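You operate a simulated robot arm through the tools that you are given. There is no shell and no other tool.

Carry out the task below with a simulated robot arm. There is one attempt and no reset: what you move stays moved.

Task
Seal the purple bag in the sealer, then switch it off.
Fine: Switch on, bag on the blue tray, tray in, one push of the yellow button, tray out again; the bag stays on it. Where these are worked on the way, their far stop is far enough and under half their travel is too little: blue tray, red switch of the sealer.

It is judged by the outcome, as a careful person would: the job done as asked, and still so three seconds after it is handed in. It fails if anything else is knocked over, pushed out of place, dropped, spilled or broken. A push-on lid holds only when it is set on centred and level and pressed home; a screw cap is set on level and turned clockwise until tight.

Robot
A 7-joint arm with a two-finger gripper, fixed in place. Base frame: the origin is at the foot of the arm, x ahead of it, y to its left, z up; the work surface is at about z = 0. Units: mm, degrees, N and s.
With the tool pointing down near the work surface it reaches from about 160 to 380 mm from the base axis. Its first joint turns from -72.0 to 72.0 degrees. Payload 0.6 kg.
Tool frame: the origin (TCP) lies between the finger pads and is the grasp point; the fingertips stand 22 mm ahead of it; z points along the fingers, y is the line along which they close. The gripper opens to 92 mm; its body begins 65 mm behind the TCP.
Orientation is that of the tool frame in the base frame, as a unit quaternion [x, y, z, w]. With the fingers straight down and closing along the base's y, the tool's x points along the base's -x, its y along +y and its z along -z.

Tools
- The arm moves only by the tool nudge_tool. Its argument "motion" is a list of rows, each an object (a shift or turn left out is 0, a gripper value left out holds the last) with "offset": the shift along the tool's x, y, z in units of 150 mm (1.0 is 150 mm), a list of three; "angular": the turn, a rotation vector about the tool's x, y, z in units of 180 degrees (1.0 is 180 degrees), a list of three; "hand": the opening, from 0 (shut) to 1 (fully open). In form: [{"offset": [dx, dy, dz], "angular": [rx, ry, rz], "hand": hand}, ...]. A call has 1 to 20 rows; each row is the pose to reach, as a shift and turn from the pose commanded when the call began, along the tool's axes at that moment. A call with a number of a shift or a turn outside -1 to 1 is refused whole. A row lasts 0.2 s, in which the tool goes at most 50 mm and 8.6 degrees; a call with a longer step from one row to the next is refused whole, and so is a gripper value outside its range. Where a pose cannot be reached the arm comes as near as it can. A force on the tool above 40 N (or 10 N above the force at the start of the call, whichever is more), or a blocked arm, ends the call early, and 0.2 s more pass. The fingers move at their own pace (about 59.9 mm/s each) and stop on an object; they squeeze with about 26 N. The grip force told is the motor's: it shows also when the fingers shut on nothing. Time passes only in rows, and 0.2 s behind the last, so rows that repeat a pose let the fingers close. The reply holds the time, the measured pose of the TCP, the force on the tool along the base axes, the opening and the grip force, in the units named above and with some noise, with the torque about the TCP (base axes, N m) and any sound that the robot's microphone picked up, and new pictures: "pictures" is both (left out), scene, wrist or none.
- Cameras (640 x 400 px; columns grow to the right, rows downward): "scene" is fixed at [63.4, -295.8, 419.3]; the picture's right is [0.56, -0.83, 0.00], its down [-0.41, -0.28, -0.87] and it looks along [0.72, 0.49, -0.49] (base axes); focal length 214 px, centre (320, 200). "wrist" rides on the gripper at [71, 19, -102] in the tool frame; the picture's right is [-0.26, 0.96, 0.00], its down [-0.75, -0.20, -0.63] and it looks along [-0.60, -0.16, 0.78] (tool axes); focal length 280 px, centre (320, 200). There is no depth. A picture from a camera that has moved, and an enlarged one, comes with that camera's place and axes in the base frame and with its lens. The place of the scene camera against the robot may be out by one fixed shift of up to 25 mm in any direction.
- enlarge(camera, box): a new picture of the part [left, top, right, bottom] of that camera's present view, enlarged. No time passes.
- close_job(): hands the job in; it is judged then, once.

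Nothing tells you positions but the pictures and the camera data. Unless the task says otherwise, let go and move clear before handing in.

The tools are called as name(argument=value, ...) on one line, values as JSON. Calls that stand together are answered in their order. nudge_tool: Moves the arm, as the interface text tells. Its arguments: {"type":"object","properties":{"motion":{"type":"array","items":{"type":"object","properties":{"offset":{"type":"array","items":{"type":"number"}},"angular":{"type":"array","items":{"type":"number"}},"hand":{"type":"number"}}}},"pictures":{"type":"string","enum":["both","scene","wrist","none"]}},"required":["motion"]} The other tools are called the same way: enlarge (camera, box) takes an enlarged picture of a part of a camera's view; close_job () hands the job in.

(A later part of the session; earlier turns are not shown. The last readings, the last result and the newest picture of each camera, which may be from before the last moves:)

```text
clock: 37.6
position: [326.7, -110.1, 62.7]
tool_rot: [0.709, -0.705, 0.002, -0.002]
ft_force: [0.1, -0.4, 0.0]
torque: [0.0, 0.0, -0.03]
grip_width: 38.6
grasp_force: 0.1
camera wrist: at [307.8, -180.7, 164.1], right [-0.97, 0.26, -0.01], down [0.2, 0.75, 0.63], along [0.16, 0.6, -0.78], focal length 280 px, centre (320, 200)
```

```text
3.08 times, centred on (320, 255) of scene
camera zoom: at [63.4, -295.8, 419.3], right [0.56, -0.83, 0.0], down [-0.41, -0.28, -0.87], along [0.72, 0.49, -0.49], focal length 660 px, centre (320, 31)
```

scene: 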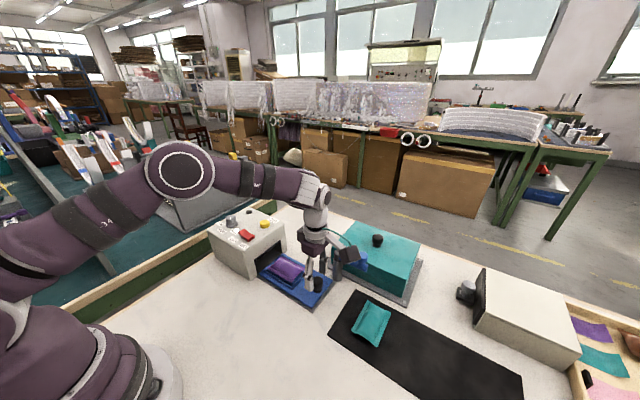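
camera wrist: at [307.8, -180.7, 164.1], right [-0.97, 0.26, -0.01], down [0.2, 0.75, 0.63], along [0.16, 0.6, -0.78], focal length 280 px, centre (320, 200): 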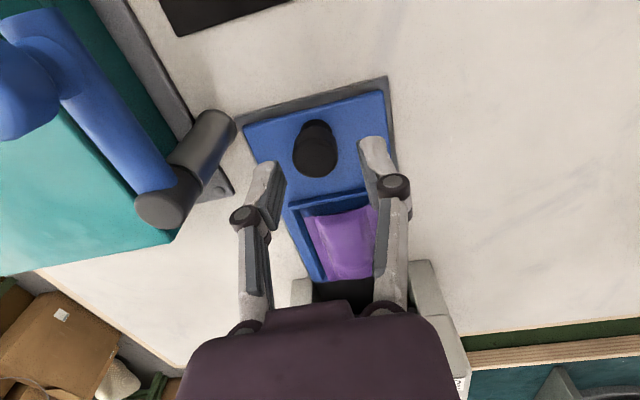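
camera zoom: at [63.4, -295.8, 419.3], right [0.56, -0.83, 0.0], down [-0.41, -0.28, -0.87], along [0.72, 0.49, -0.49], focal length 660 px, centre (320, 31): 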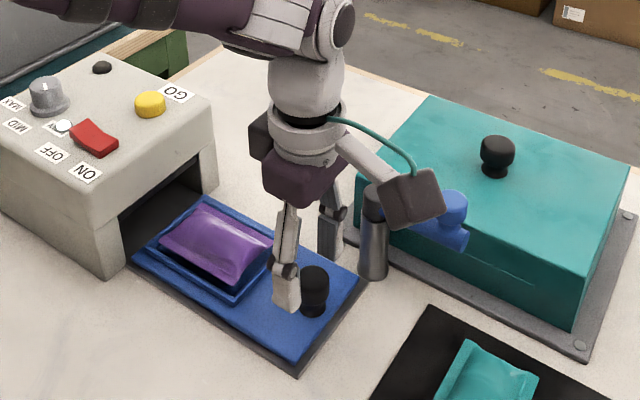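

The knob is centred between the fingers. I'll lower the last 23 mm and close on it.

nudge_tool(motion=[{"offset": [0.005, 0, 0.07], "hand": 0.42}, {"offset": [0.01, 0, 0.15], "hand": 0.42}, {"offset": [0.01, 0, 0.15], "hand": 0.3}, {"offset": [0.01, 0, 0.15], "hand": 0.15}, {"offset": [0.01, 0, 0.15], "hand": 0.0}, {"offset": [0.01, 0, 0.15], "hand": 0.0}], pictures="both")

enlarge(camera="scene", box=[240, 190, 400, 320])

```text
clock: 38.8
position: [329.6, -110.1, 40.5]
tool_rot: [0.71, -0.704, 0.005, -0.006]
ft_force: [5.4, 0.3, -4.8]
torque: [-0.22, 0.1, -0.03]
grip_width: 23.0
grasp_force: 25.8
stopped in row 6: the force on the tool passed its limit at 43 N (the readings are from after the stop); the commanded pose is now the measured one
camera wrist: at [309.3, -180.8, 142.2], right [-0.97, 0.26, -0.02], down [0.19, 0.75, 0.63], along [0.17, 0.6, -0.78], focal length 280 px, centre (320, 200)
```

scene: 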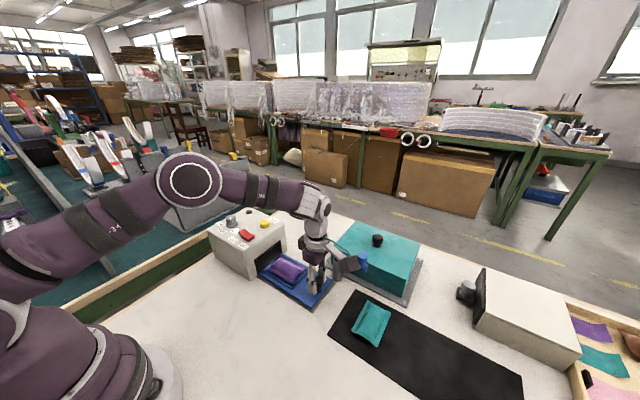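
wrist: 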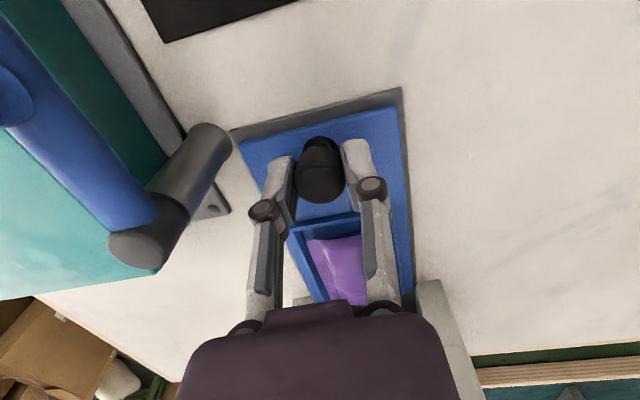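

```text
3.08 times, centred on (320, 255) of scene
camera zoom: at [63.4, -295.8, 419.3], right [0.56, -0.83, 0.0], down [-0.41, -0.28, -0.87], along [0.72, 0.49, -0.49], focal length 660 px, centre (320, 31)
```

zoom: 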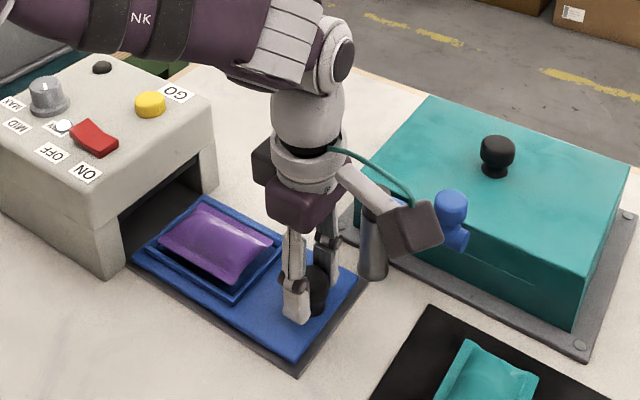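

The knob is gripped at 23 mm. Upright, the gripper's rear box would come too close to the sealer near full travel, so I'll push the tray only about 60 mm this way. The rest I'll push with the tool leaned back.

nudge_tool(motion=[{"offset": [-0.03, 0, 0], "hand": 0.0}, {"offset": [-0.08, 0, 0], "hand": 0.0}, {"offset": [-0.13, 0, 0], "hand": 0.0}, {"offset": [-0.18, 0, 0], "hand": 0.0}, {"offset": [-0.24, 0, 0], "hand": 0.0}, {"offset": [-0.3, 0, 0], "hand": 0.0}, {"offset": [-0.36, 0, 0], "hand": 0.0}, {"offset": [-0.4, 0, 0], "hand": 0.0}, {"offset": [-0.4, 0, 0], "hand": 0.0}], pictures="both")

enlarge(camera="scene", box=[200, 190, 400, 320])

```text
clock: 39.6
position: [329.7, -89.2, 40.4]
tool_rot: [0.71, -0.704, 0.009, -0.008]
ft_force: [5.3, 1.1, -4.8]
torque: [-0.04, 0.17, -0.01]
grip_width: 23.2
grasp_force: 28.1
stopped in row 4: the force on the tool passed its limit at 41 N (the readings are from after the stop); the commanded pose is now the measured one
camera wrist: at [308.6, -161.0, 142.0], right [-0.97, 0.25, -0.02], down [0.18, 0.75, 0.63], along [0.18, 0.61, -0.78], focal length 280 px, centre (320, 200)
```

scene: 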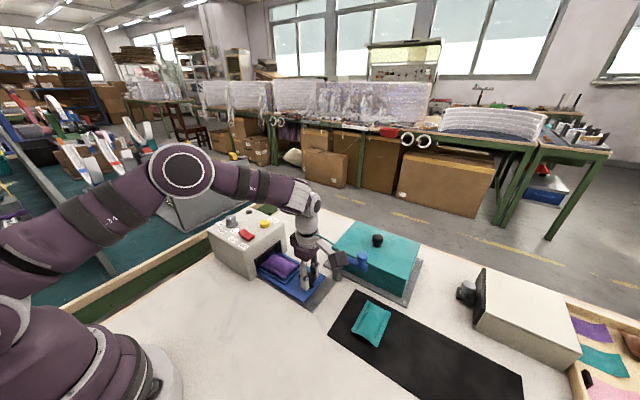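
wrist: 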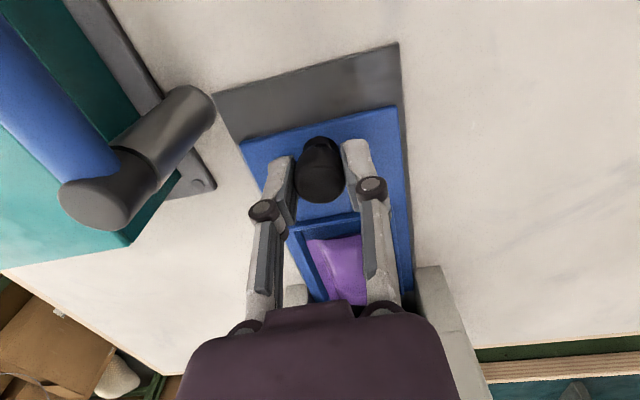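

```text
3.08 times, centred on (300, 255) of scene
camera zoom: at [63.4, -295.8, 419.3], right [0.56, -0.83, 0.0], down [-0.41, -0.28, -0.87], along [0.72, 0.49, -0.49], focal length 660 px, centre (382, 31)
```

zoom: 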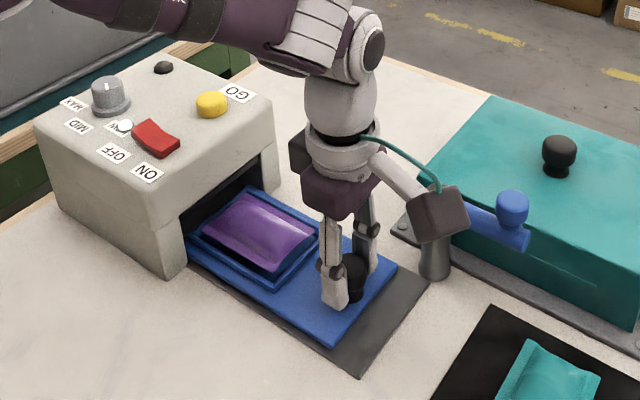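

The tray moved about 21 mm before the force limit tripped, probably from pushing too fast. I'll push again more slowly.

nudge_tool(motion=[{"offset": [-0.01, 0, 0], "hand": 0.0}, {"offset": [-0.025, 0, 0], "hand": 0.0}, {"offset": [-0.04, 0, 0], "hand": 0.0}, {"offset": [-0.055, 0, 0], "hand": 0.0}, {"offset": [-0.07, 0, 0], "hand": 0.0}, {"offset": [-0.085, 0, 0], "hand": 0.0}, {"offset": [-0.1, 0, 0], "hand": 0.0}], pictures="none")

```text
clock: 41.2
position: [328.8, -74.5, 41.3]
tool_rot: [0.709, -0.705, 0.009, -0.009]
ft_force: [13.1, -0.5, -14.5]
torque: [-0.24, 0.02, -0.01]
grip_width: 23.0
grasp_force: 28.1
```

nudge_tool(motion=[{"offset": [0, -0.005, 0.005], "hand": 0.0}, {"offset": [-0.012, -0.008, 0.008], "hand": 0.0}, {"offset": [-0.027, -0.008, 0.008], "hand": 0.0}, {"offset": [-0.042, -0.008, 0.008], "hand": 0.0}, {"offset": [-0.057, -0.008, 0.008], "hand": 0.0}, {"offset": [-0.072, -0.008, 0.008], "hand": 0.0}, {"offset": [-0.087, -0.008, 0.008], "hand": 0.0}, {"offset": [-0.1, -0.008, 0.008], "hand": 0.0}], pictures="both")

enlarge(camera="scene", box=[200, 190, 400, 320])

```text
clock: 43.0
position: [329.0, -60.5, 39.2]
tool_rot: [0.71, -0.704, 0.005, -0.006]
ft_force: [-33.8, -0.2, 9.1]
torque: [-0.06, 0.61, 0.0]
grip_width: 22.8
grasp_force: 28.7
camera wrist: at [309.7, -131.1, 140.6], right [-0.97, 0.26, -0.01], down [0.19, 0.75, 0.63], along [0.17, 0.6, -0.78], focal length 280 px, centre (320, 200)
```

scene: 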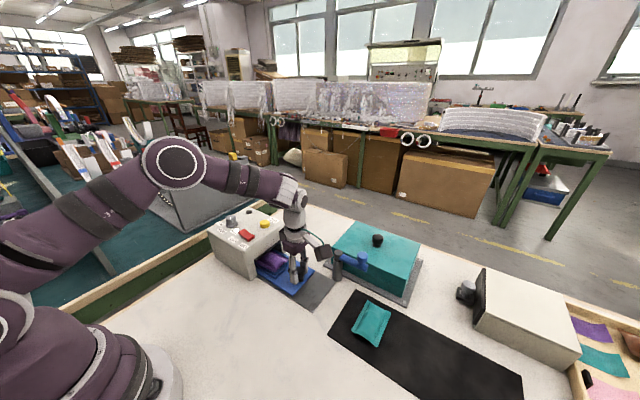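
wrist: 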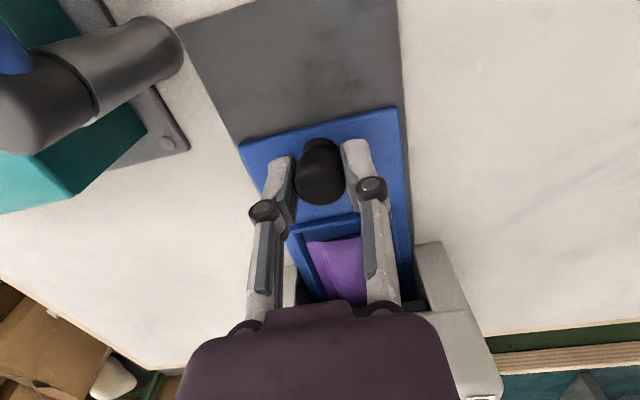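

```text
3.08 times, centred on (300, 255) of scene
camera zoom: at [63.4, -295.8, 419.4], right [0.56, -0.83, 0.0], down [-0.41, -0.28, -0.87], along [0.72, 0.49, -0.49], focal length 660 px, centre (382, 31)
```

zoom: 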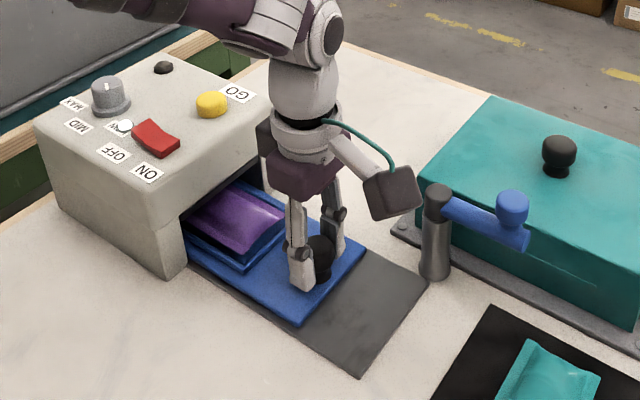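

The tray is about half way in. Holding a guided knob builds up side forces, so I'll let go, rise, and push the rest from behind with shut fingers and the tool leaned back.

nudge_tool(motion=[{"offset": [0, 0.005, 0], "hand": 0.0}, {"offset": [0, 0.005, 0], "hand": 0.2}, {"offset": [0, 0.005, 0], "hand": 0.42}, {"offset": [0, 0.005, 0], "hand": 0.42}, {"offset": [0, 0.005, -0.1], "hand": 0.42}, {"offset": [0, 0.005, -0.2], "hand": 0.42}, {"offset": [0, 0.005, -0.33], "hand": 0.42}, {"offset": [0, 0.005, -0.33], "hand": 0.42}], pictures="wrist")

```text
clock: 44.9
position: [327.3, -59.2, 88.8]
tool_rot: [0.71, -0.704, 0.008, -0.007]
ft_force: [0.4, -0.8, 0.8]
torque: [0.0, 0.0, 0.0]
grip_width: 38.7
grasp_force: 0.1
camera wrist: at [306.3, -130.7, 189.0], right [-0.97, 0.25, -0.02], down [0.19, 0.75, 0.63], along [0.18, 0.61, -0.78], focal length 280 px, centre (320, 200)
```

wrist: 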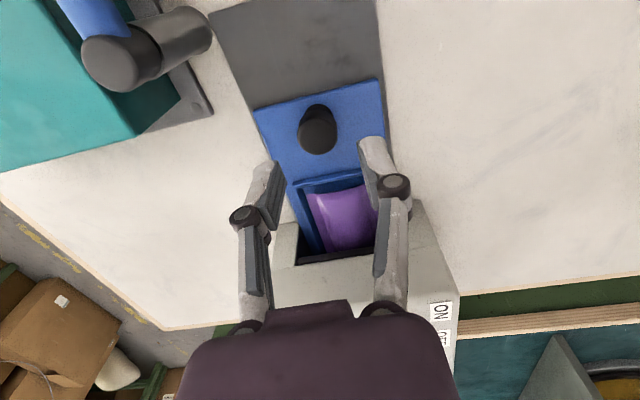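

nudge_tool(motion=[{"offset": [0.07, -0.003, 0], "angular": [0, -0.0347, 0], "hand": 0.2}, {"offset": [0.14, -0.006, 0], "angular": [0, -0.0694, 0], "hand": 0.0}, {"offset": [0.21, -0.009, 0], "angular": [0, -0.1042, 0], "hand": 0.0}, {"offset": [0.28, -0.011, 0], "angular": [0, -0.1389, 0], "hand": 0.0}, {"offset": [0.28, -0.011, 0], "angular": [0, -0.1389, 0], "hand": 0.0}], pictures="wrist")

```text
clock: 46.0
position: [328.7, -101.4, 88.7]
tool_rot: [0.694, -0.686, -0.147, -0.16]
ft_force: [-0.2, 0.0, -0.1]
torque: [-0.01, 0.05, 0.02]
grip_width: 0.0
grasp_force: 26.1
camera wrist: at [308.9, -208.9, 150.3], right [-0.97, 0.23, 0.09], down [0.18, 0.42, 0.89], along [0.17, 0.88, -0.45], focal length 280 px, centre (320, 200)
```

wrist: 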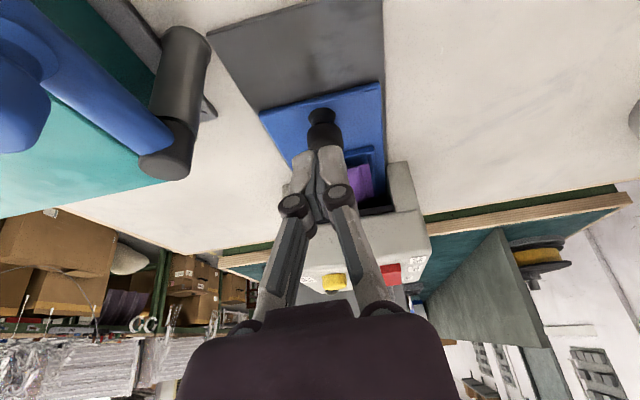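

nudge_tool(motion=[{"offset": [0.04, -0.003, 0.085], "hand": 0.0}, {"offset": [0.08, -0.005, 0.17], "hand": 0.0}, {"offset": [0.11, -0.005, 0.236], "hand": 0.0}, {"offset": [0.128, -0.005, 0.275], "hand": 0.0}, {"offset": [0.128, -0.005, 0.275], "hand": 0.0}], pictures="both")

enlarge(camera="wrist", box=[220, 40, 440, 240])

enlarge(camera="scene", box=[200, 190, 400, 320])

```text
clock: 47.2
position: [331.4, -102.3, 44.6]
tool_rot: [0.695, -0.686, -0.147, -0.16]
ft_force: [-0.1, 0.0, 0.0]
torque: [-0.02, 0.0, 0.01]
grip_width: 0.2
grasp_force: 26.0
camera wrist: at [311.2, -209.4, 106.5], right [-0.97, 0.23, 0.09], down [0.18, 0.42, 0.89], along [0.17, 0.88, -0.45], focal length 280 px, centre (320, 200)
```

scene: 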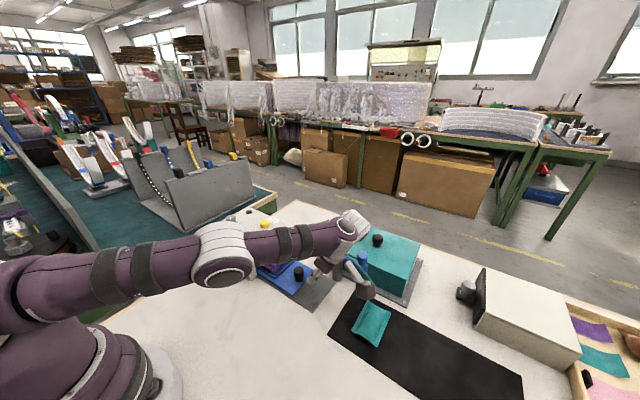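
wrist: 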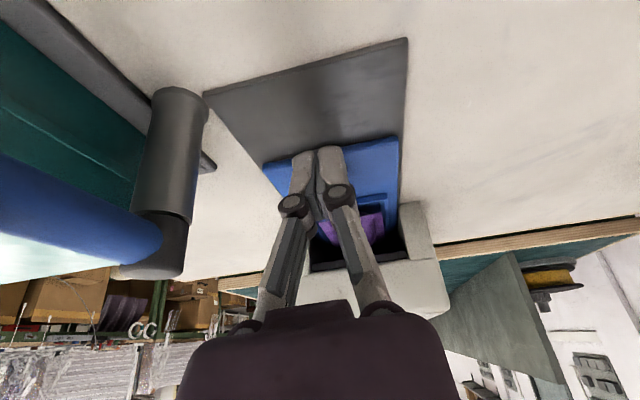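

```text
2.00 times, centred on (330, 140) of wrist
camera zoom: at [311.2, -209.4, 106.5], right [-0.97, 0.23, 0.09], down [0.18, 0.42, 0.89], along [0.17, 0.88, -0.45], focal length 561 px, centre (300, 320)
```

zoom: 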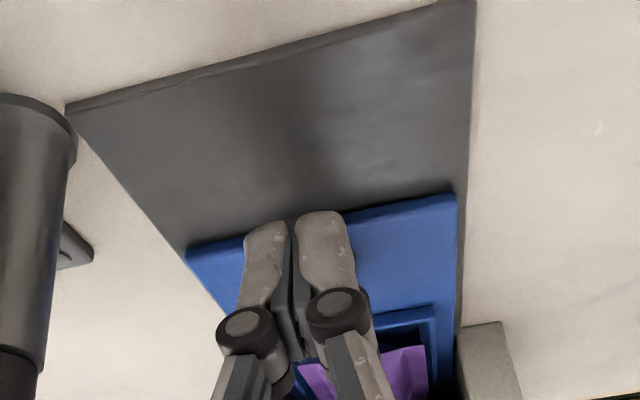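

```text
3.08 times, centred on (300, 255) of scene
camera zoom: at [63.4, -295.8, 419.3], right [0.56, -0.83, 0.0], down [-0.41, -0.28, -0.87], along [0.72, 0.49, -0.49], focal length 660 px, centre (382, 31)
```

zoom: 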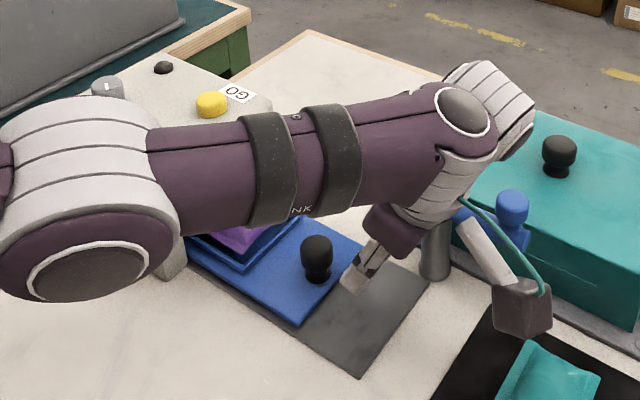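

The shut fingers are behind the knob with everything clear. I'll push the tray in steadily along +y.

nudge_tool(motion=[{"offset": [-0.0302, 0, 0.0141], "hand": 0.0}, {"offset": [-0.0513, 0, 0.0239], "hand": 0.0}, {"offset": [-0.0725, 0, 0.0338], "hand": 0.0}, {"offset": [-0.0936, 0, 0.0437], "hand": 0.0}, {"offset": [-0.1147, 0, 0.0535], "hand": 0.0}, {"offset": [-0.1359, 0, 0.0634], "hand": 0.0}, {"offset": [-0.157, 0, 0.0732], "hand": 0.0}, {"offset": [-0.1782, 0, 0.0831], "hand": 0.0}, {"offset": [-0.1993, 0, 0.093], "hand": 0.0}, {"offset": [-0.2204, 0, 0.1028], "hand": 0.0}, {"offset": [-0.2416, 0, 0.1127], "hand": 0.0}, {"offset": [-0.2627, 0, 0.1225], "hand": 0.0}], pictures="both")

enlarge(camera="scene", box=[200, 190, 400, 320])

```text
clock: 49.9
position: [332.3, -58.8, 44.3]
tool_rot: [0.695, -0.686, -0.145, -0.16]
ft_force: [0.6, -0.2, -0.5]
torque: [-0.03, 0.0, -0.02]
grip_width: 0.1
grasp_force: 25.7
camera wrist: at [312.0, -166.5, 105.7], right [-0.97, 0.23, 0.09], down [0.18, 0.42, 0.89], along [0.17, 0.88, -0.45], focal length 280 px, centre (320, 200)
```

scene: 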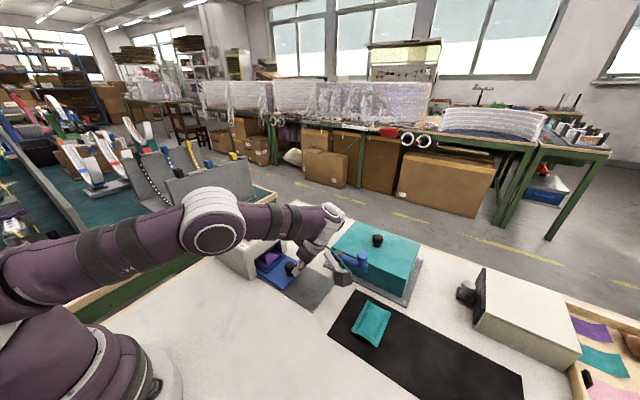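
wrist: 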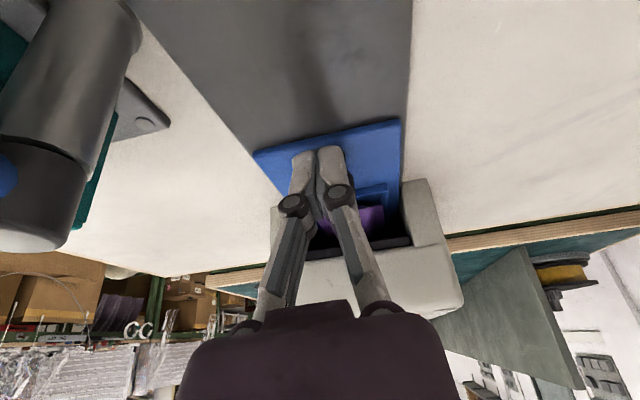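

```text
3.08 times, centred on (300, 255) of scene
camera zoom: at [63.4, -295.8, 419.3], right [0.56, -0.83, 0.0], down [-0.41, -0.28, -0.87], along [0.72, 0.49, -0.49], focal length 660 px, centre (382, 31)
```

zoom: 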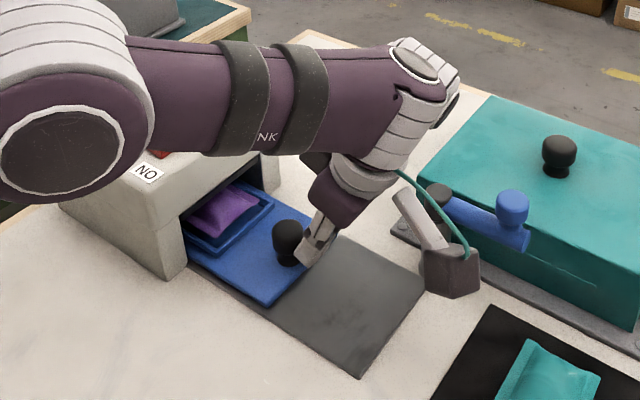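

nudge_tool(motion=[{"offset": [-0.0211, 0, 0.0099], "hand": 0.0}, {"offset": [-0.0423, 0, 0.0197], "hand": 0.0}, {"offset": [-0.0634, 0, 0.0296], "hand": 0.0}, {"offset": [-0.0846, 0, 0.0394], "hand": 0.0}, {"offset": [-0.1057, 0, 0.0493], "hand": 0.0}, {"offset": [-0.1268, 0, 0.0592], "hand": 0.0}, {"offset": [-0.148, 0, 0.069], "hand": 0.0}], pictures="both")

enlarge(camera="scene", box=[200, 190, 400, 320])

```text
clock: 51.5
position: [332.0, -36.5, 43.7]
tool_rot: [0.693, -0.689, -0.145, -0.158]
ft_force: [3.4, -33.0, 3.3]
torque: [-0.42, -0.09, -0.02]
grip_width: 0.0
grasp_force: 26.3
camera wrist: at [311.4, -143.4, 106.0], right [-0.97, 0.24, 0.09], down [0.19, 0.42, 0.89], along [0.17, 0.87, -0.45], focal length 280 px, centre (320, 200)
```

scene: 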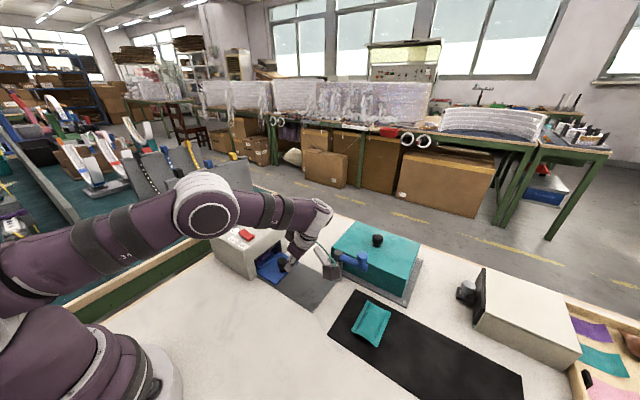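
wrist: 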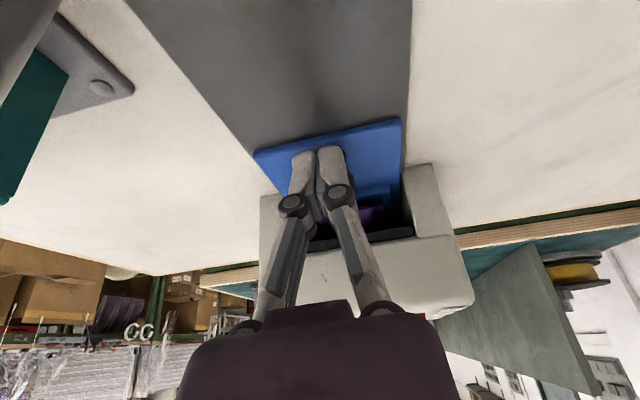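

```text
3.08 times, centred on (300, 255) of scene
camera zoom: at [63.4, -295.8, 419.4], right [0.56, -0.83, 0.0], down [-0.41, -0.28, -0.87], along [0.72, 0.49, -0.49], focal length 660 px, centre (382, 31)
```

zoom: 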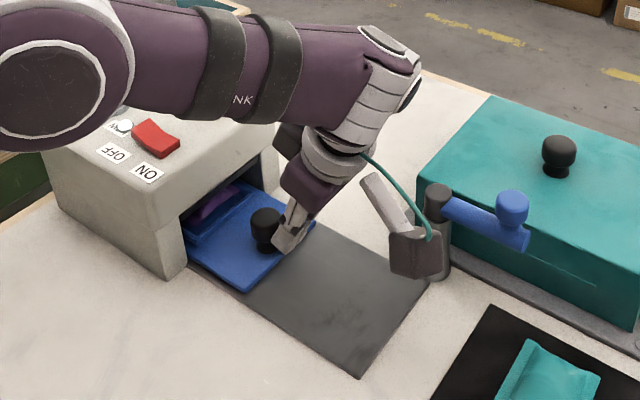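

Resistance rose sharply to 33 N with the recess just inside the mouth, so this is probably the far stop. I'll push a touch more to confirm, then look.

nudge_tool(motion=[{"offset": [-0.003, 0, 0.0014], "hand": 0.0}, {"offset": [-0.006, 0, 0.0028], "hand": 0.0}], pictures="none")

enlarge(camera="wrist", box=[220, 80, 500, 280])

enlarge(camera="scene", box=[240, 230, 320, 290])

```text
clock: 51.8
position: [332.6, -36.2, 43.7]
tool_rot: [0.692, -0.69, -0.143, -0.157]
ft_force: [2.7, -9.3, 1.1]
torque: [-0.13, 0.01, 0.0]
grip_width: 0.0
grasp_force: 26.2
stopped in row 1: the force on the tool passed its limit at 47 N (the readings are from after the stop); the commanded pose is now the measured one
```

```text
2.00 times, centred on (360, 180) of wrist
camera zoom: at [311.0, -143.7, 106.2], right [-0.97, 0.24, 0.09], down [0.19, 0.43, 0.89], along [0.18, 0.87, -0.46], focal length 561 px, centre (240, 240)
```

zoom: 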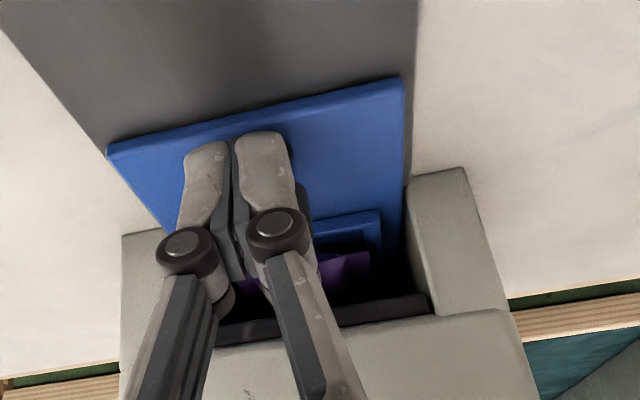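

```text
6.67 times, centred on (280, 260) of scene
camera zoom: at [63.4, -295.7, 419.4], right [0.56, -0.83, 0.0], down [-0.41, -0.28, -0.87], along [0.72, 0.49, -0.49], focal length 1430 px, centre (587, -200)
```

zoom: 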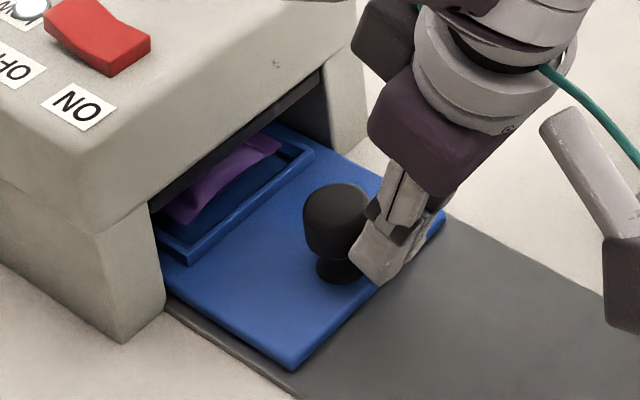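

The tray is firmly at its far stop with the bag inside. I'll back the fingers off, rise, and head over to the yellow GO button.

nudge_tool(motion=[{"offset": [0.04, 0, -0.02], "hand": 0.0}, {"offset": [0.0906, 0, -0.0423], "hand": 0.0}, {"offset": [0.034, 0, -0.163], "hand": 0.0}, {"offset": [-0.022, 0, -0.284], "hand": 0.0}, {"offset": [-0.079, 0, -0.404], "hand": 0.0}, {"offset": [-0.135, 0, -0.525], "hand": 0.0}, {"offset": [-0.19, 0, -0.645], "hand": 0.0}, {"offset": [-0.219, 0, -0.707], "hand": 0.0}, {"offset": [-0.219, 0, -0.707], "hand": 0.0}], pictures="both")

enlarge(camera="scene", box=[200, 200, 340, 300])

```text
clock: 53.8
position: [330.7, -49.2, 152.9]
tool_rot: [0.692, -0.69, -0.142, -0.158]
ft_force: [0.1, -0.3, 0.7]
torque: [0.03, -0.02, -0.03]
grip_width: 0.0
grasp_force: 26.5
camera wrist: at [309.1, -156.7, 214.9], right [-0.97, 0.24, 0.09], down [0.19, 0.42, 0.89], along [0.17, 0.87, -0.45], focal length 280 px, centre (320, 200)
```

scene: 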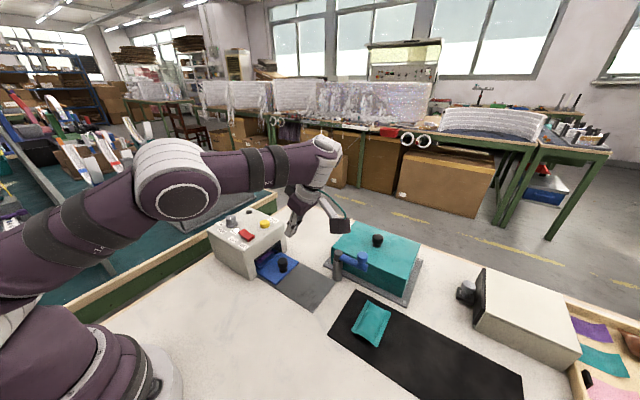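
wrist: 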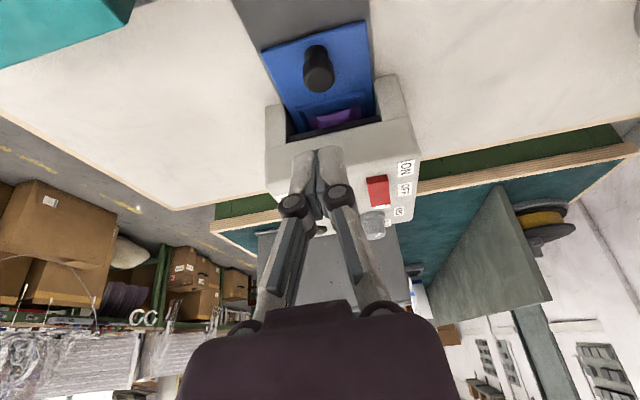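

```text
4.00 times, centred on (270, 250) of scene
camera zoom: at [63.4, -295.8, 419.3], right [0.56, -0.83, 0.0], down [-0.41, -0.28, -0.87], along [0.72, 0.49, -0.49], focal length 858 px, centre (520, 0)
```

zoom: 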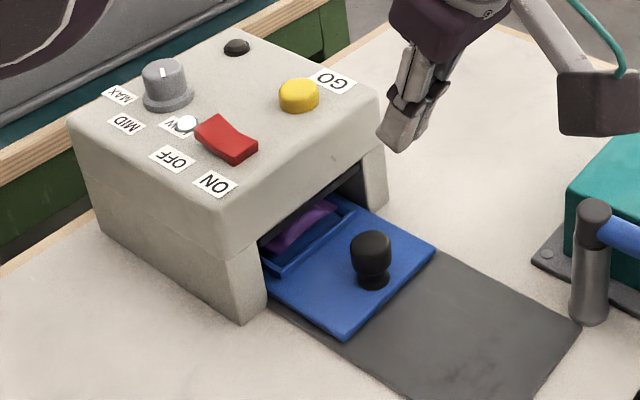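

nudge_tool(motion=[{"offset": [-0.087, -0.014, 0.04], "angular": [0, 0.0347, 0], "hand": 0.0}, {"offset": [-0.174, -0.028, 0.081], "angular": [0, 0.0694, 0], "hand": 0.0}, {"offset": [-0.261, -0.042, 0.121], "angular": [0, 0.1042, 0], "hand": 0.0}, {"offset": [-0.347, -0.056, 0.162], "angular": [0, 0.1389, 0], "hand": 0.0}, {"offset": [-0.434, -0.07, 0.202], "angular": [0, 0.1389, 0], "hand": 0.0}, {"offset": [-0.521, -0.084, 0.243], "angular": [0, 0.1389, 0], "hand": 0.0}, {"offset": [-0.608, -0.099, 0.283], "angular": [0, 0.1389, 0], "hand": 0.0}, {"offset": [-0.695, -0.113, 0.324], "angular": [0, 0.1389, 0], "hand": 0.0}, {"offset": [-0.695, -0.113, 0.324], "angular": [0, 0.1389, 0], "hand": 0.0}], pictures="both")

enlarge(camera="wrist", box=[220, 40, 460, 240])

enlarge(camera="scene", box=[200, 180, 320, 290])

```text
clock: 55.8
position: [347.4, 66.3, 152.9]
tool_rot: [-0.706, 0.708, -0.01, 0.005]
ft_force: [-0.5, 0.7, 0.2]
torque: [0.0, -0.02, -0.02]
grip_width: 0.0
grasp_force: 26.2
camera wrist: at [325.9, -4.8, 254.3], right [-0.96, 0.26, -0.02], down [0.19, 0.76, 0.62], along [0.18, 0.6, -0.78], focal length 280 px, centre (320, 200)
```

scene: 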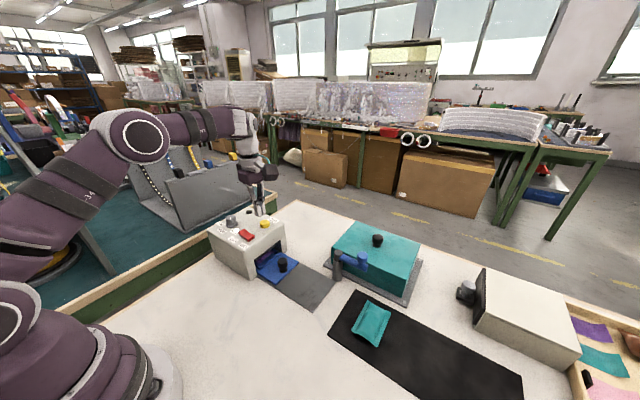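
wrist: 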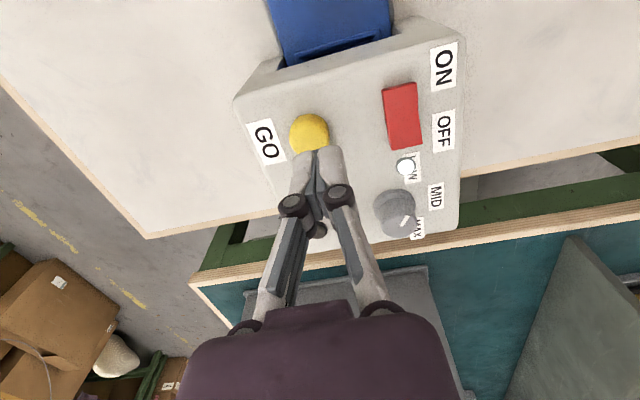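

```text
2.00 times, centred on (340, 140) of wrist
camera zoom: at [325.9, -4.8, 254.3], right [-0.96, 0.26, -0.02], down [0.19, 0.76, 0.62], along [0.18, 0.6, -0.78], focal length 561 px, centre (280, 320)
```

zoom: 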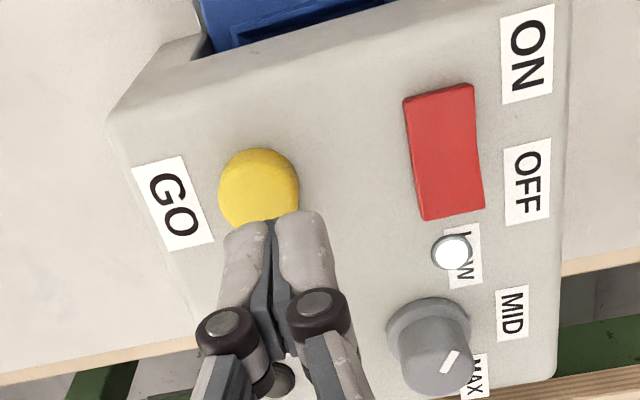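

```text
3.64 times, centred on (260, 235) of scene
camera zoom: at [63.4, -295.8, 419.3], right [0.56, -0.83, 0.0], down [-0.41, -0.28, -0.87], along [0.72, 0.49, -0.49], focal length 780 px, centre (538, 73)
```

zoom: 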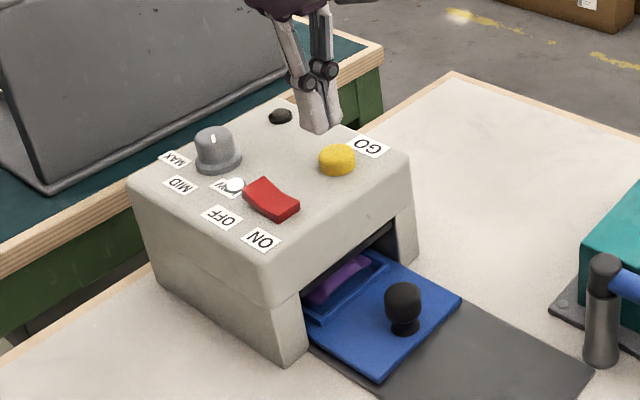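

I'm above the sealer with the tip about 20 mm over the button. From this view the button centre is about 5 mm to +x and 6 mm to -y of my fingertip, so I'll correct and come closer before pressing.

nudge_tool(motion=[{"offset": [0.02, -0.018, 0.02], "hand": 0.0}, {"offset": [0.037, -0.033, 0.06], "hand": 0.0}, {"offset": [0.037, -0.033, 0.06], "hand": 0.0}], pictures="wrist")

enlarge(camera="wrist", box=[220, 40, 460, 240])

enlarge(camera="scene", box=[220, 190, 300, 250])

```text
clock: 56.6
position: [351.6, 58.5, 144.7]
tool_rot: [-0.707, 0.707, -0.011, 0.005]
ft_force: [0.7, 0.4, -0.3]
torque: [0.0, 0.01, -0.01]
grip_width: 0.0
grasp_force: 26.0
camera wrist: at [330.2, -11.1, 245.3], right [-0.96, 0.26, -0.02], down [0.19, 0.76, 0.62], along [0.18, 0.6, -0.78], focal length 280 px, centre (320, 200)
```

wrist: 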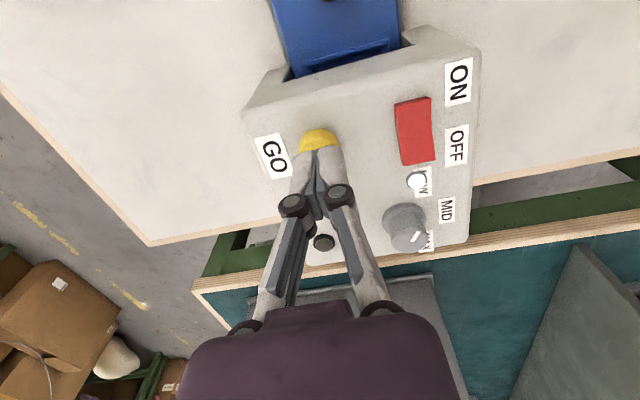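

```text
2.00 times, centred on (340, 140) of wrist
camera zoom: at [330.2, -11.1, 245.3], right [-0.96, 0.26, -0.02], down [0.19, 0.76, 0.62], along [0.18, 0.6, -0.78], focal length 561 px, centre (280, 320)
```

zoom: 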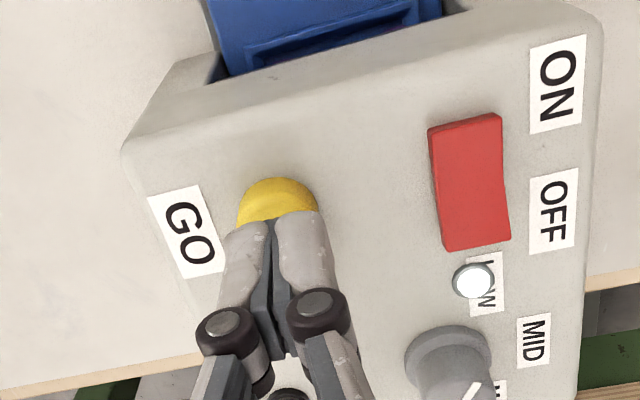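

```text
6.67 times, centred on (260, 220) of scene
camera zoom: at [63.4, -295.8, 419.3], right [0.56, -0.83, 0.0], down [-0.41, -0.28, -0.87], along [0.72, 0.49, -0.49], focal length 1430 px, centre (720, 67)
```

zoom: 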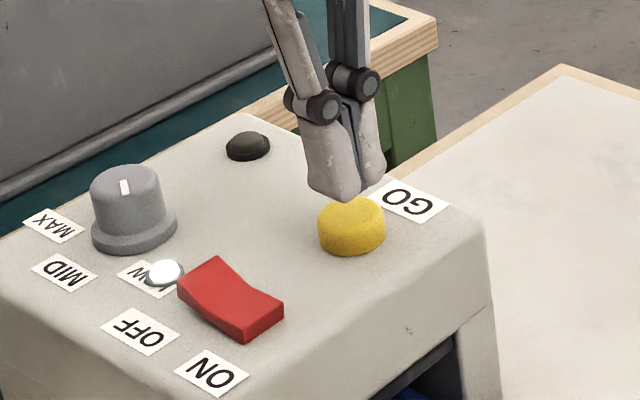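

The fingertip is now directly over the yellow button. I'll press it once, slowly.

nudge_tool(motion=[{"offset": [0, 0, 0.04], "hand": 0.0}, {"offset": [0, 0, 0.065], "hand": 0.0}, {"offset": [0, 0, 0.08], "hand": 0.0}, {"offset": [0, 0, 0.09], "hand": 0.0}, {"offset": [0, 0, 0.1], "hand": 0.0}], pictures="both")

enlarge(camera="wrist", box=[220, 40, 460, 240])

enlarge(camera="scene", box=[220, 190, 300, 250])

```text
clock: 57.8
position: [352.1, 59.8, 129.9]
tool_rot: [-0.707, 0.708, -0.011, 0.006]
ft_force: [0.9, 0.5, -0.2]
torque: [-0.01, 0.0, 0.01]
grip_width: 0.0
grasp_force: 26.1
camera wrist: at [330.6, -11.6, 232.1], right [-0.96, 0.26, -0.02], down [0.19, 0.76, 0.62], along [0.18, 0.6, -0.78], focal length 280 px, centre (320, 200)
```

scene: 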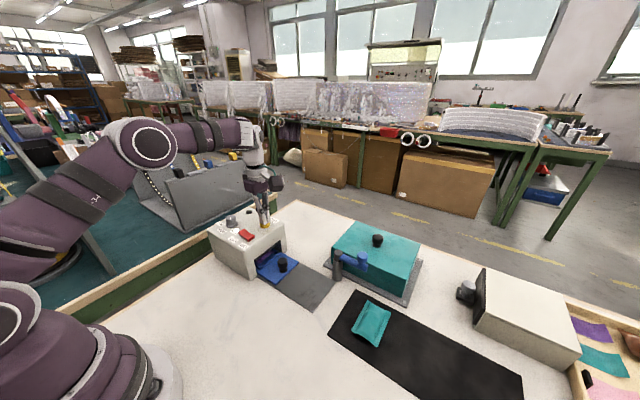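
wrist: 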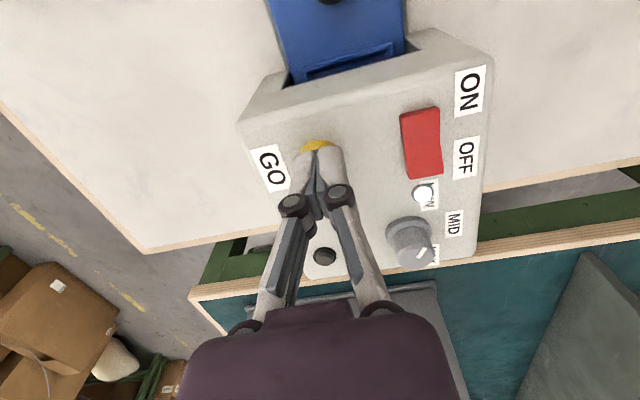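

```text
2.00 times, centred on (340, 140) of wrist
camera zoom: at [330.6, -11.6, 232.1], right [-0.96, 0.26, -0.02], down [0.19, 0.76, 0.62], along [0.18, 0.6, -0.78], focal length 561 px, centre (280, 320)
```

zoom: 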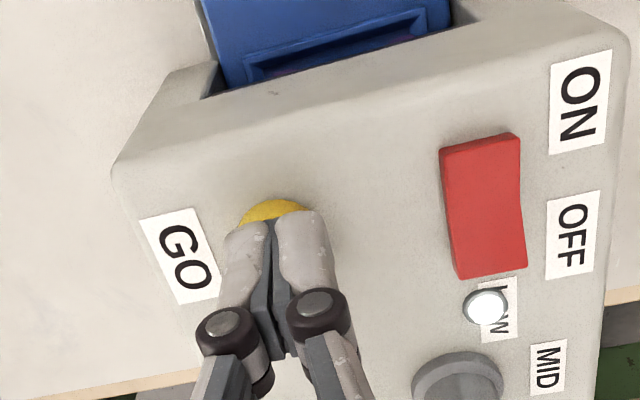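

```text
6.67 times, centred on (260, 220) of scene
camera zoom: at [63.4, -295.8, 419.3], right [0.56, -0.83, 0.0], down [-0.41, -0.28, -0.87], along [0.72, 0.49, -0.49], focal length 1430 px, centre (720, 67)
```

zoom: 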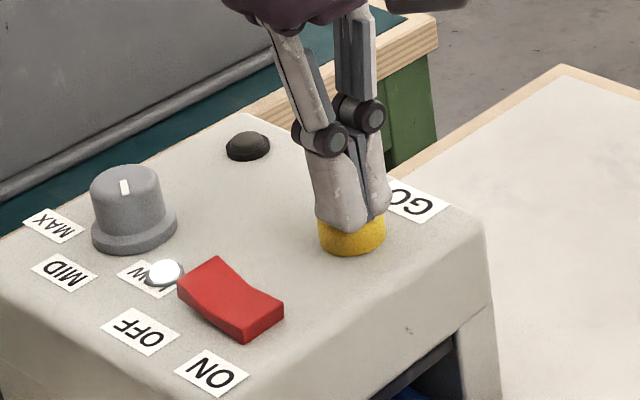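

nudge_tool(motion=[{"offset": [0, 0, 0.008], "hand": 0.0}, {"offset": [0, 0, 0.016], "hand": 0.0}, {"offset": [0, 0, 0.024], "hand": 0.0}], pictures="none")

enlarge(camera="scene", box=[220, 190, 300, 250])

```text
clock: 58.6
position: [352.9, 59.1, 126.3]
tool_rot: [-0.707, 0.707, -0.01, 0.005]
ft_force: [-0.9, -0.1, 1.2]
torque: [0.03, -0.03, 0.03]
grip_width: 5.9
grasp_force: 27.9
```

```text
6.67 times, centred on (260, 220) of scene
camera zoom: at [63.4, -295.8, 419.3], right [0.56, -0.83, 0.0], down [-0.41, -0.28, -0.87], along [0.72, 0.49, -0.49], focal length 1430 px, centre (720, 67)
```

zoom: 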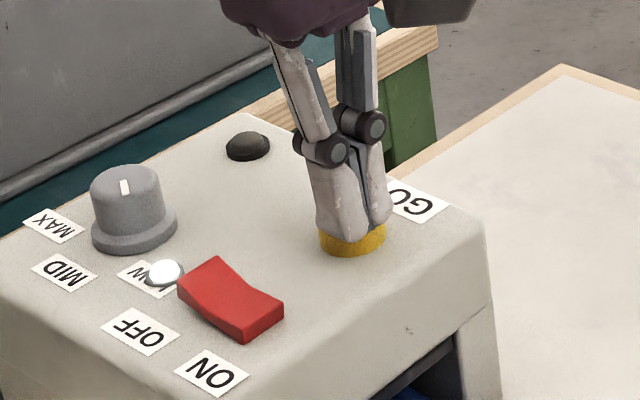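

The button's rounded top is wedging the two fingertips apart (5.9 mm) rather than being pressed, and no lamp or sound has come. I'll back off slightly and shift about 6.5 mm so that one solid fingertip lands on its centre.

nudge_tool(motion=[{"offset": [0, 0, -0.03], "hand": 0.0}, {"offset": [0, 0, -0.06], "hand": 0.0}, {"offset": [0, 0.0433, -0.06], "hand": 0.0}, {"offset": [0, 0.0433, -0.06], "hand": 0.0}], pictures="both")

enlarge(camera="wrist", box=[220, 40, 460, 240])

enlarge(camera="scene", box=[220, 190, 300, 250])

```text
clock: 59.6
position: [345.4, 58.4, 134.7]
tool_rot: [-0.707, 0.708, -0.01, 0.006]
ft_force: [-0.5, -1.2, 0.4]
torque: [-0.03, 0.0, -0.01]
grip_width: 0.2
grasp_force: 27.7
camera wrist: at [323.3, -11.5, 235.8], right [-0.96, 0.26, -0.02], down [0.19, 0.76, 0.62], along [0.18, 0.6, -0.78], focal length 280 px, centre (320, 200)
```

scene: 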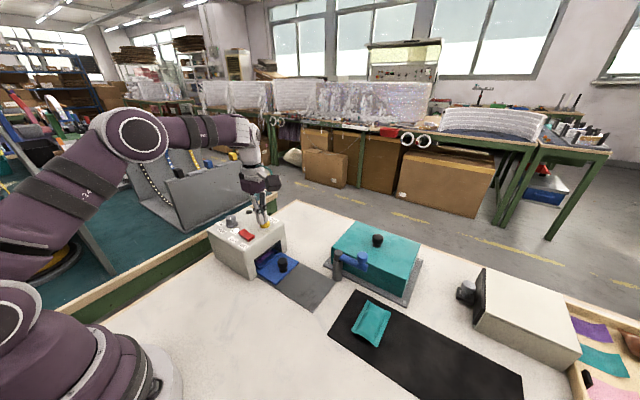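
wrist: 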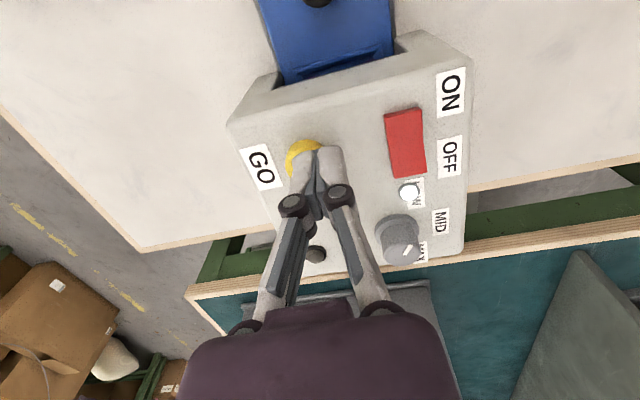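

```text
2.00 times, centred on (340, 140) of wrist
camera zoom: at [323.3, -11.5, 235.8], right [-0.96, 0.26, -0.02], down [0.19, 0.76, 0.62], along [0.18, 0.6, -0.78], focal length 561 px, centre (280, 320)
```

zoom: 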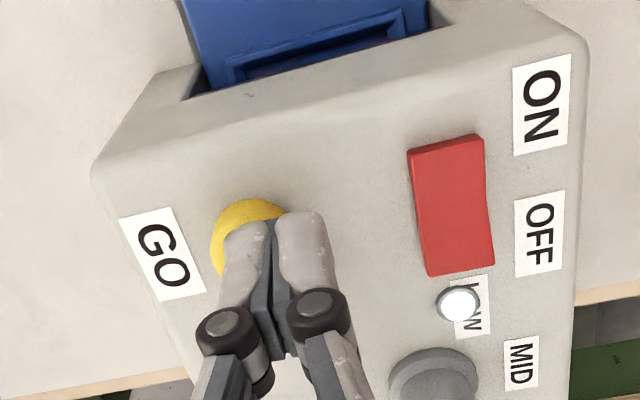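

```text
6.67 times, centred on (260, 220) of scene
camera zoom: at [63.4, -295.8, 419.3], right [0.56, -0.83, 0.0], down [-0.41, -0.28, -0.87], along [0.72, 0.49, -0.49], focal length 1430 px, centre (720, 67)
```

zoom: 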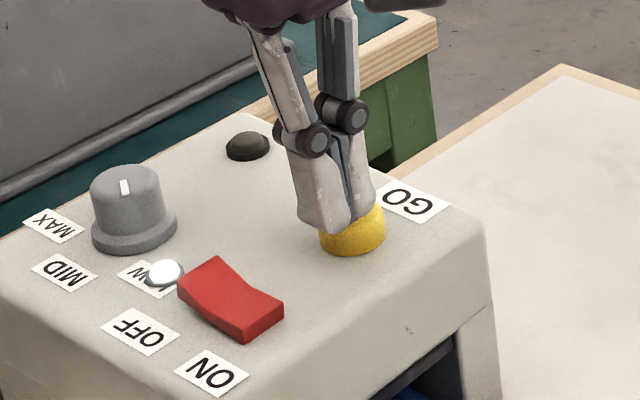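

nudge_tool(motion=[{"offset": [0, 0, 0.03], "hand": 0.0}, {"offset": [0, 0, 0.045], "hand": 0.0}, {"offset": [0, 0, 0.055], "hand": 0.0}, {"offset": [0, 0, 0.062], "hand": 0.0}, {"offset": [0, 0, 0.069], "hand": 0.0}], pictures="none")

enlarge(camera="scene", box=[220, 190, 300, 250])

```text
clock: 60.8
position: [346.9, 58.3, 123.8]
tool_rot: [-0.706, 0.708, -0.011, 0.005]
ft_force: [1.0, 0.1, 2.9]
torque: [-0.02, -0.04, 0.0]
grip_width: 0.0
grasp_force: 28.2
heard: click
```

```text
6.67 times, centred on (260, 220) of scene
camera zoom: at [63.4, -295.8, 419.3], right [0.56, -0.83, 0.0], down [-0.41, -0.28, -0.87], along [0.72, 0.49, -0.49], focal length 1430 px, centre (720, 67)
```

zoom: 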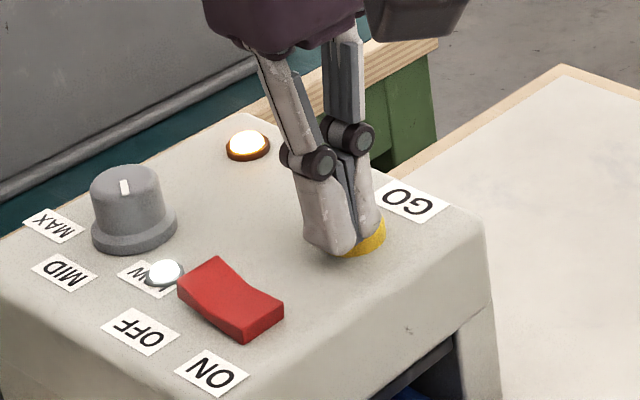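

A click was heard and the orange lamp came on, so the sealing cycle has started with one push. I'll lift straight off and watch the lamp.

nudge_tool(motion=[{"offset": [0, 0, -0.05], "hand": 0.0}, {"offset": [0, 0, -0.13], "hand": 0.0}, {"offset": [0, 0, -0.22], "hand": 0.0}, {"offset": [0, 0, -0.22], "hand": 0.0}, {"offset": [0, 0, -0.22], "hand": 0.0}], pictures="scene")

enlarge(camera="scene", box=[200, 190, 320, 290])

```text
clock: 62.0
position: [345.0, 58.9, 157.6]
tool_rot: [-0.707, 0.707, -0.009, 0.005]
ft_force: [0.2, 1.3, -0.4]
torque: [0.05, -0.01, -0.01]
grip_width: 0.2
grasp_force: 27.8
```

scene: 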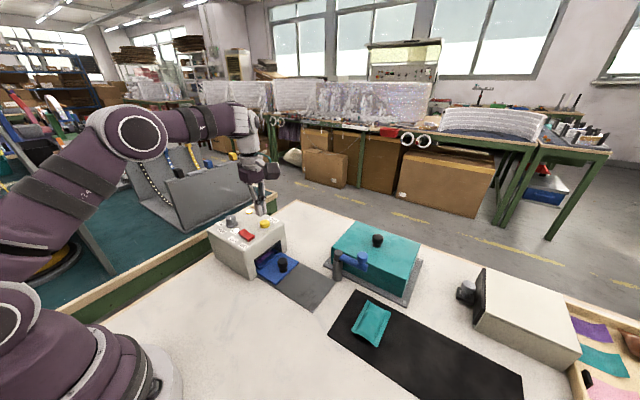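

```text
4.00 times, centred on (260, 240) of scene
camera zoom: at [63.4, -295.8, 419.3], right [0.56, -0.83, 0.0], down [-0.41, -0.28, -0.87], along [0.72, 0.49, -0.49], focal length 858 px, centre (560, 40)
```

zoom: 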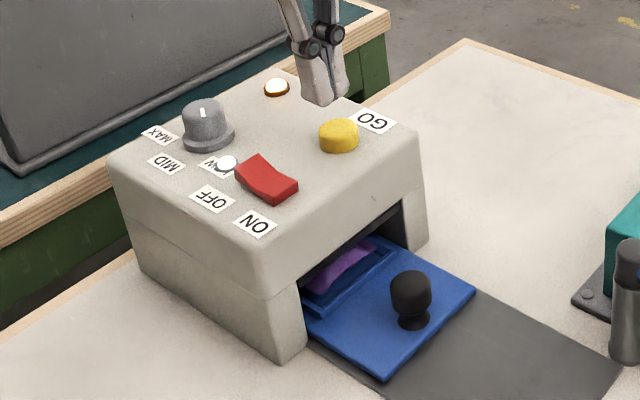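

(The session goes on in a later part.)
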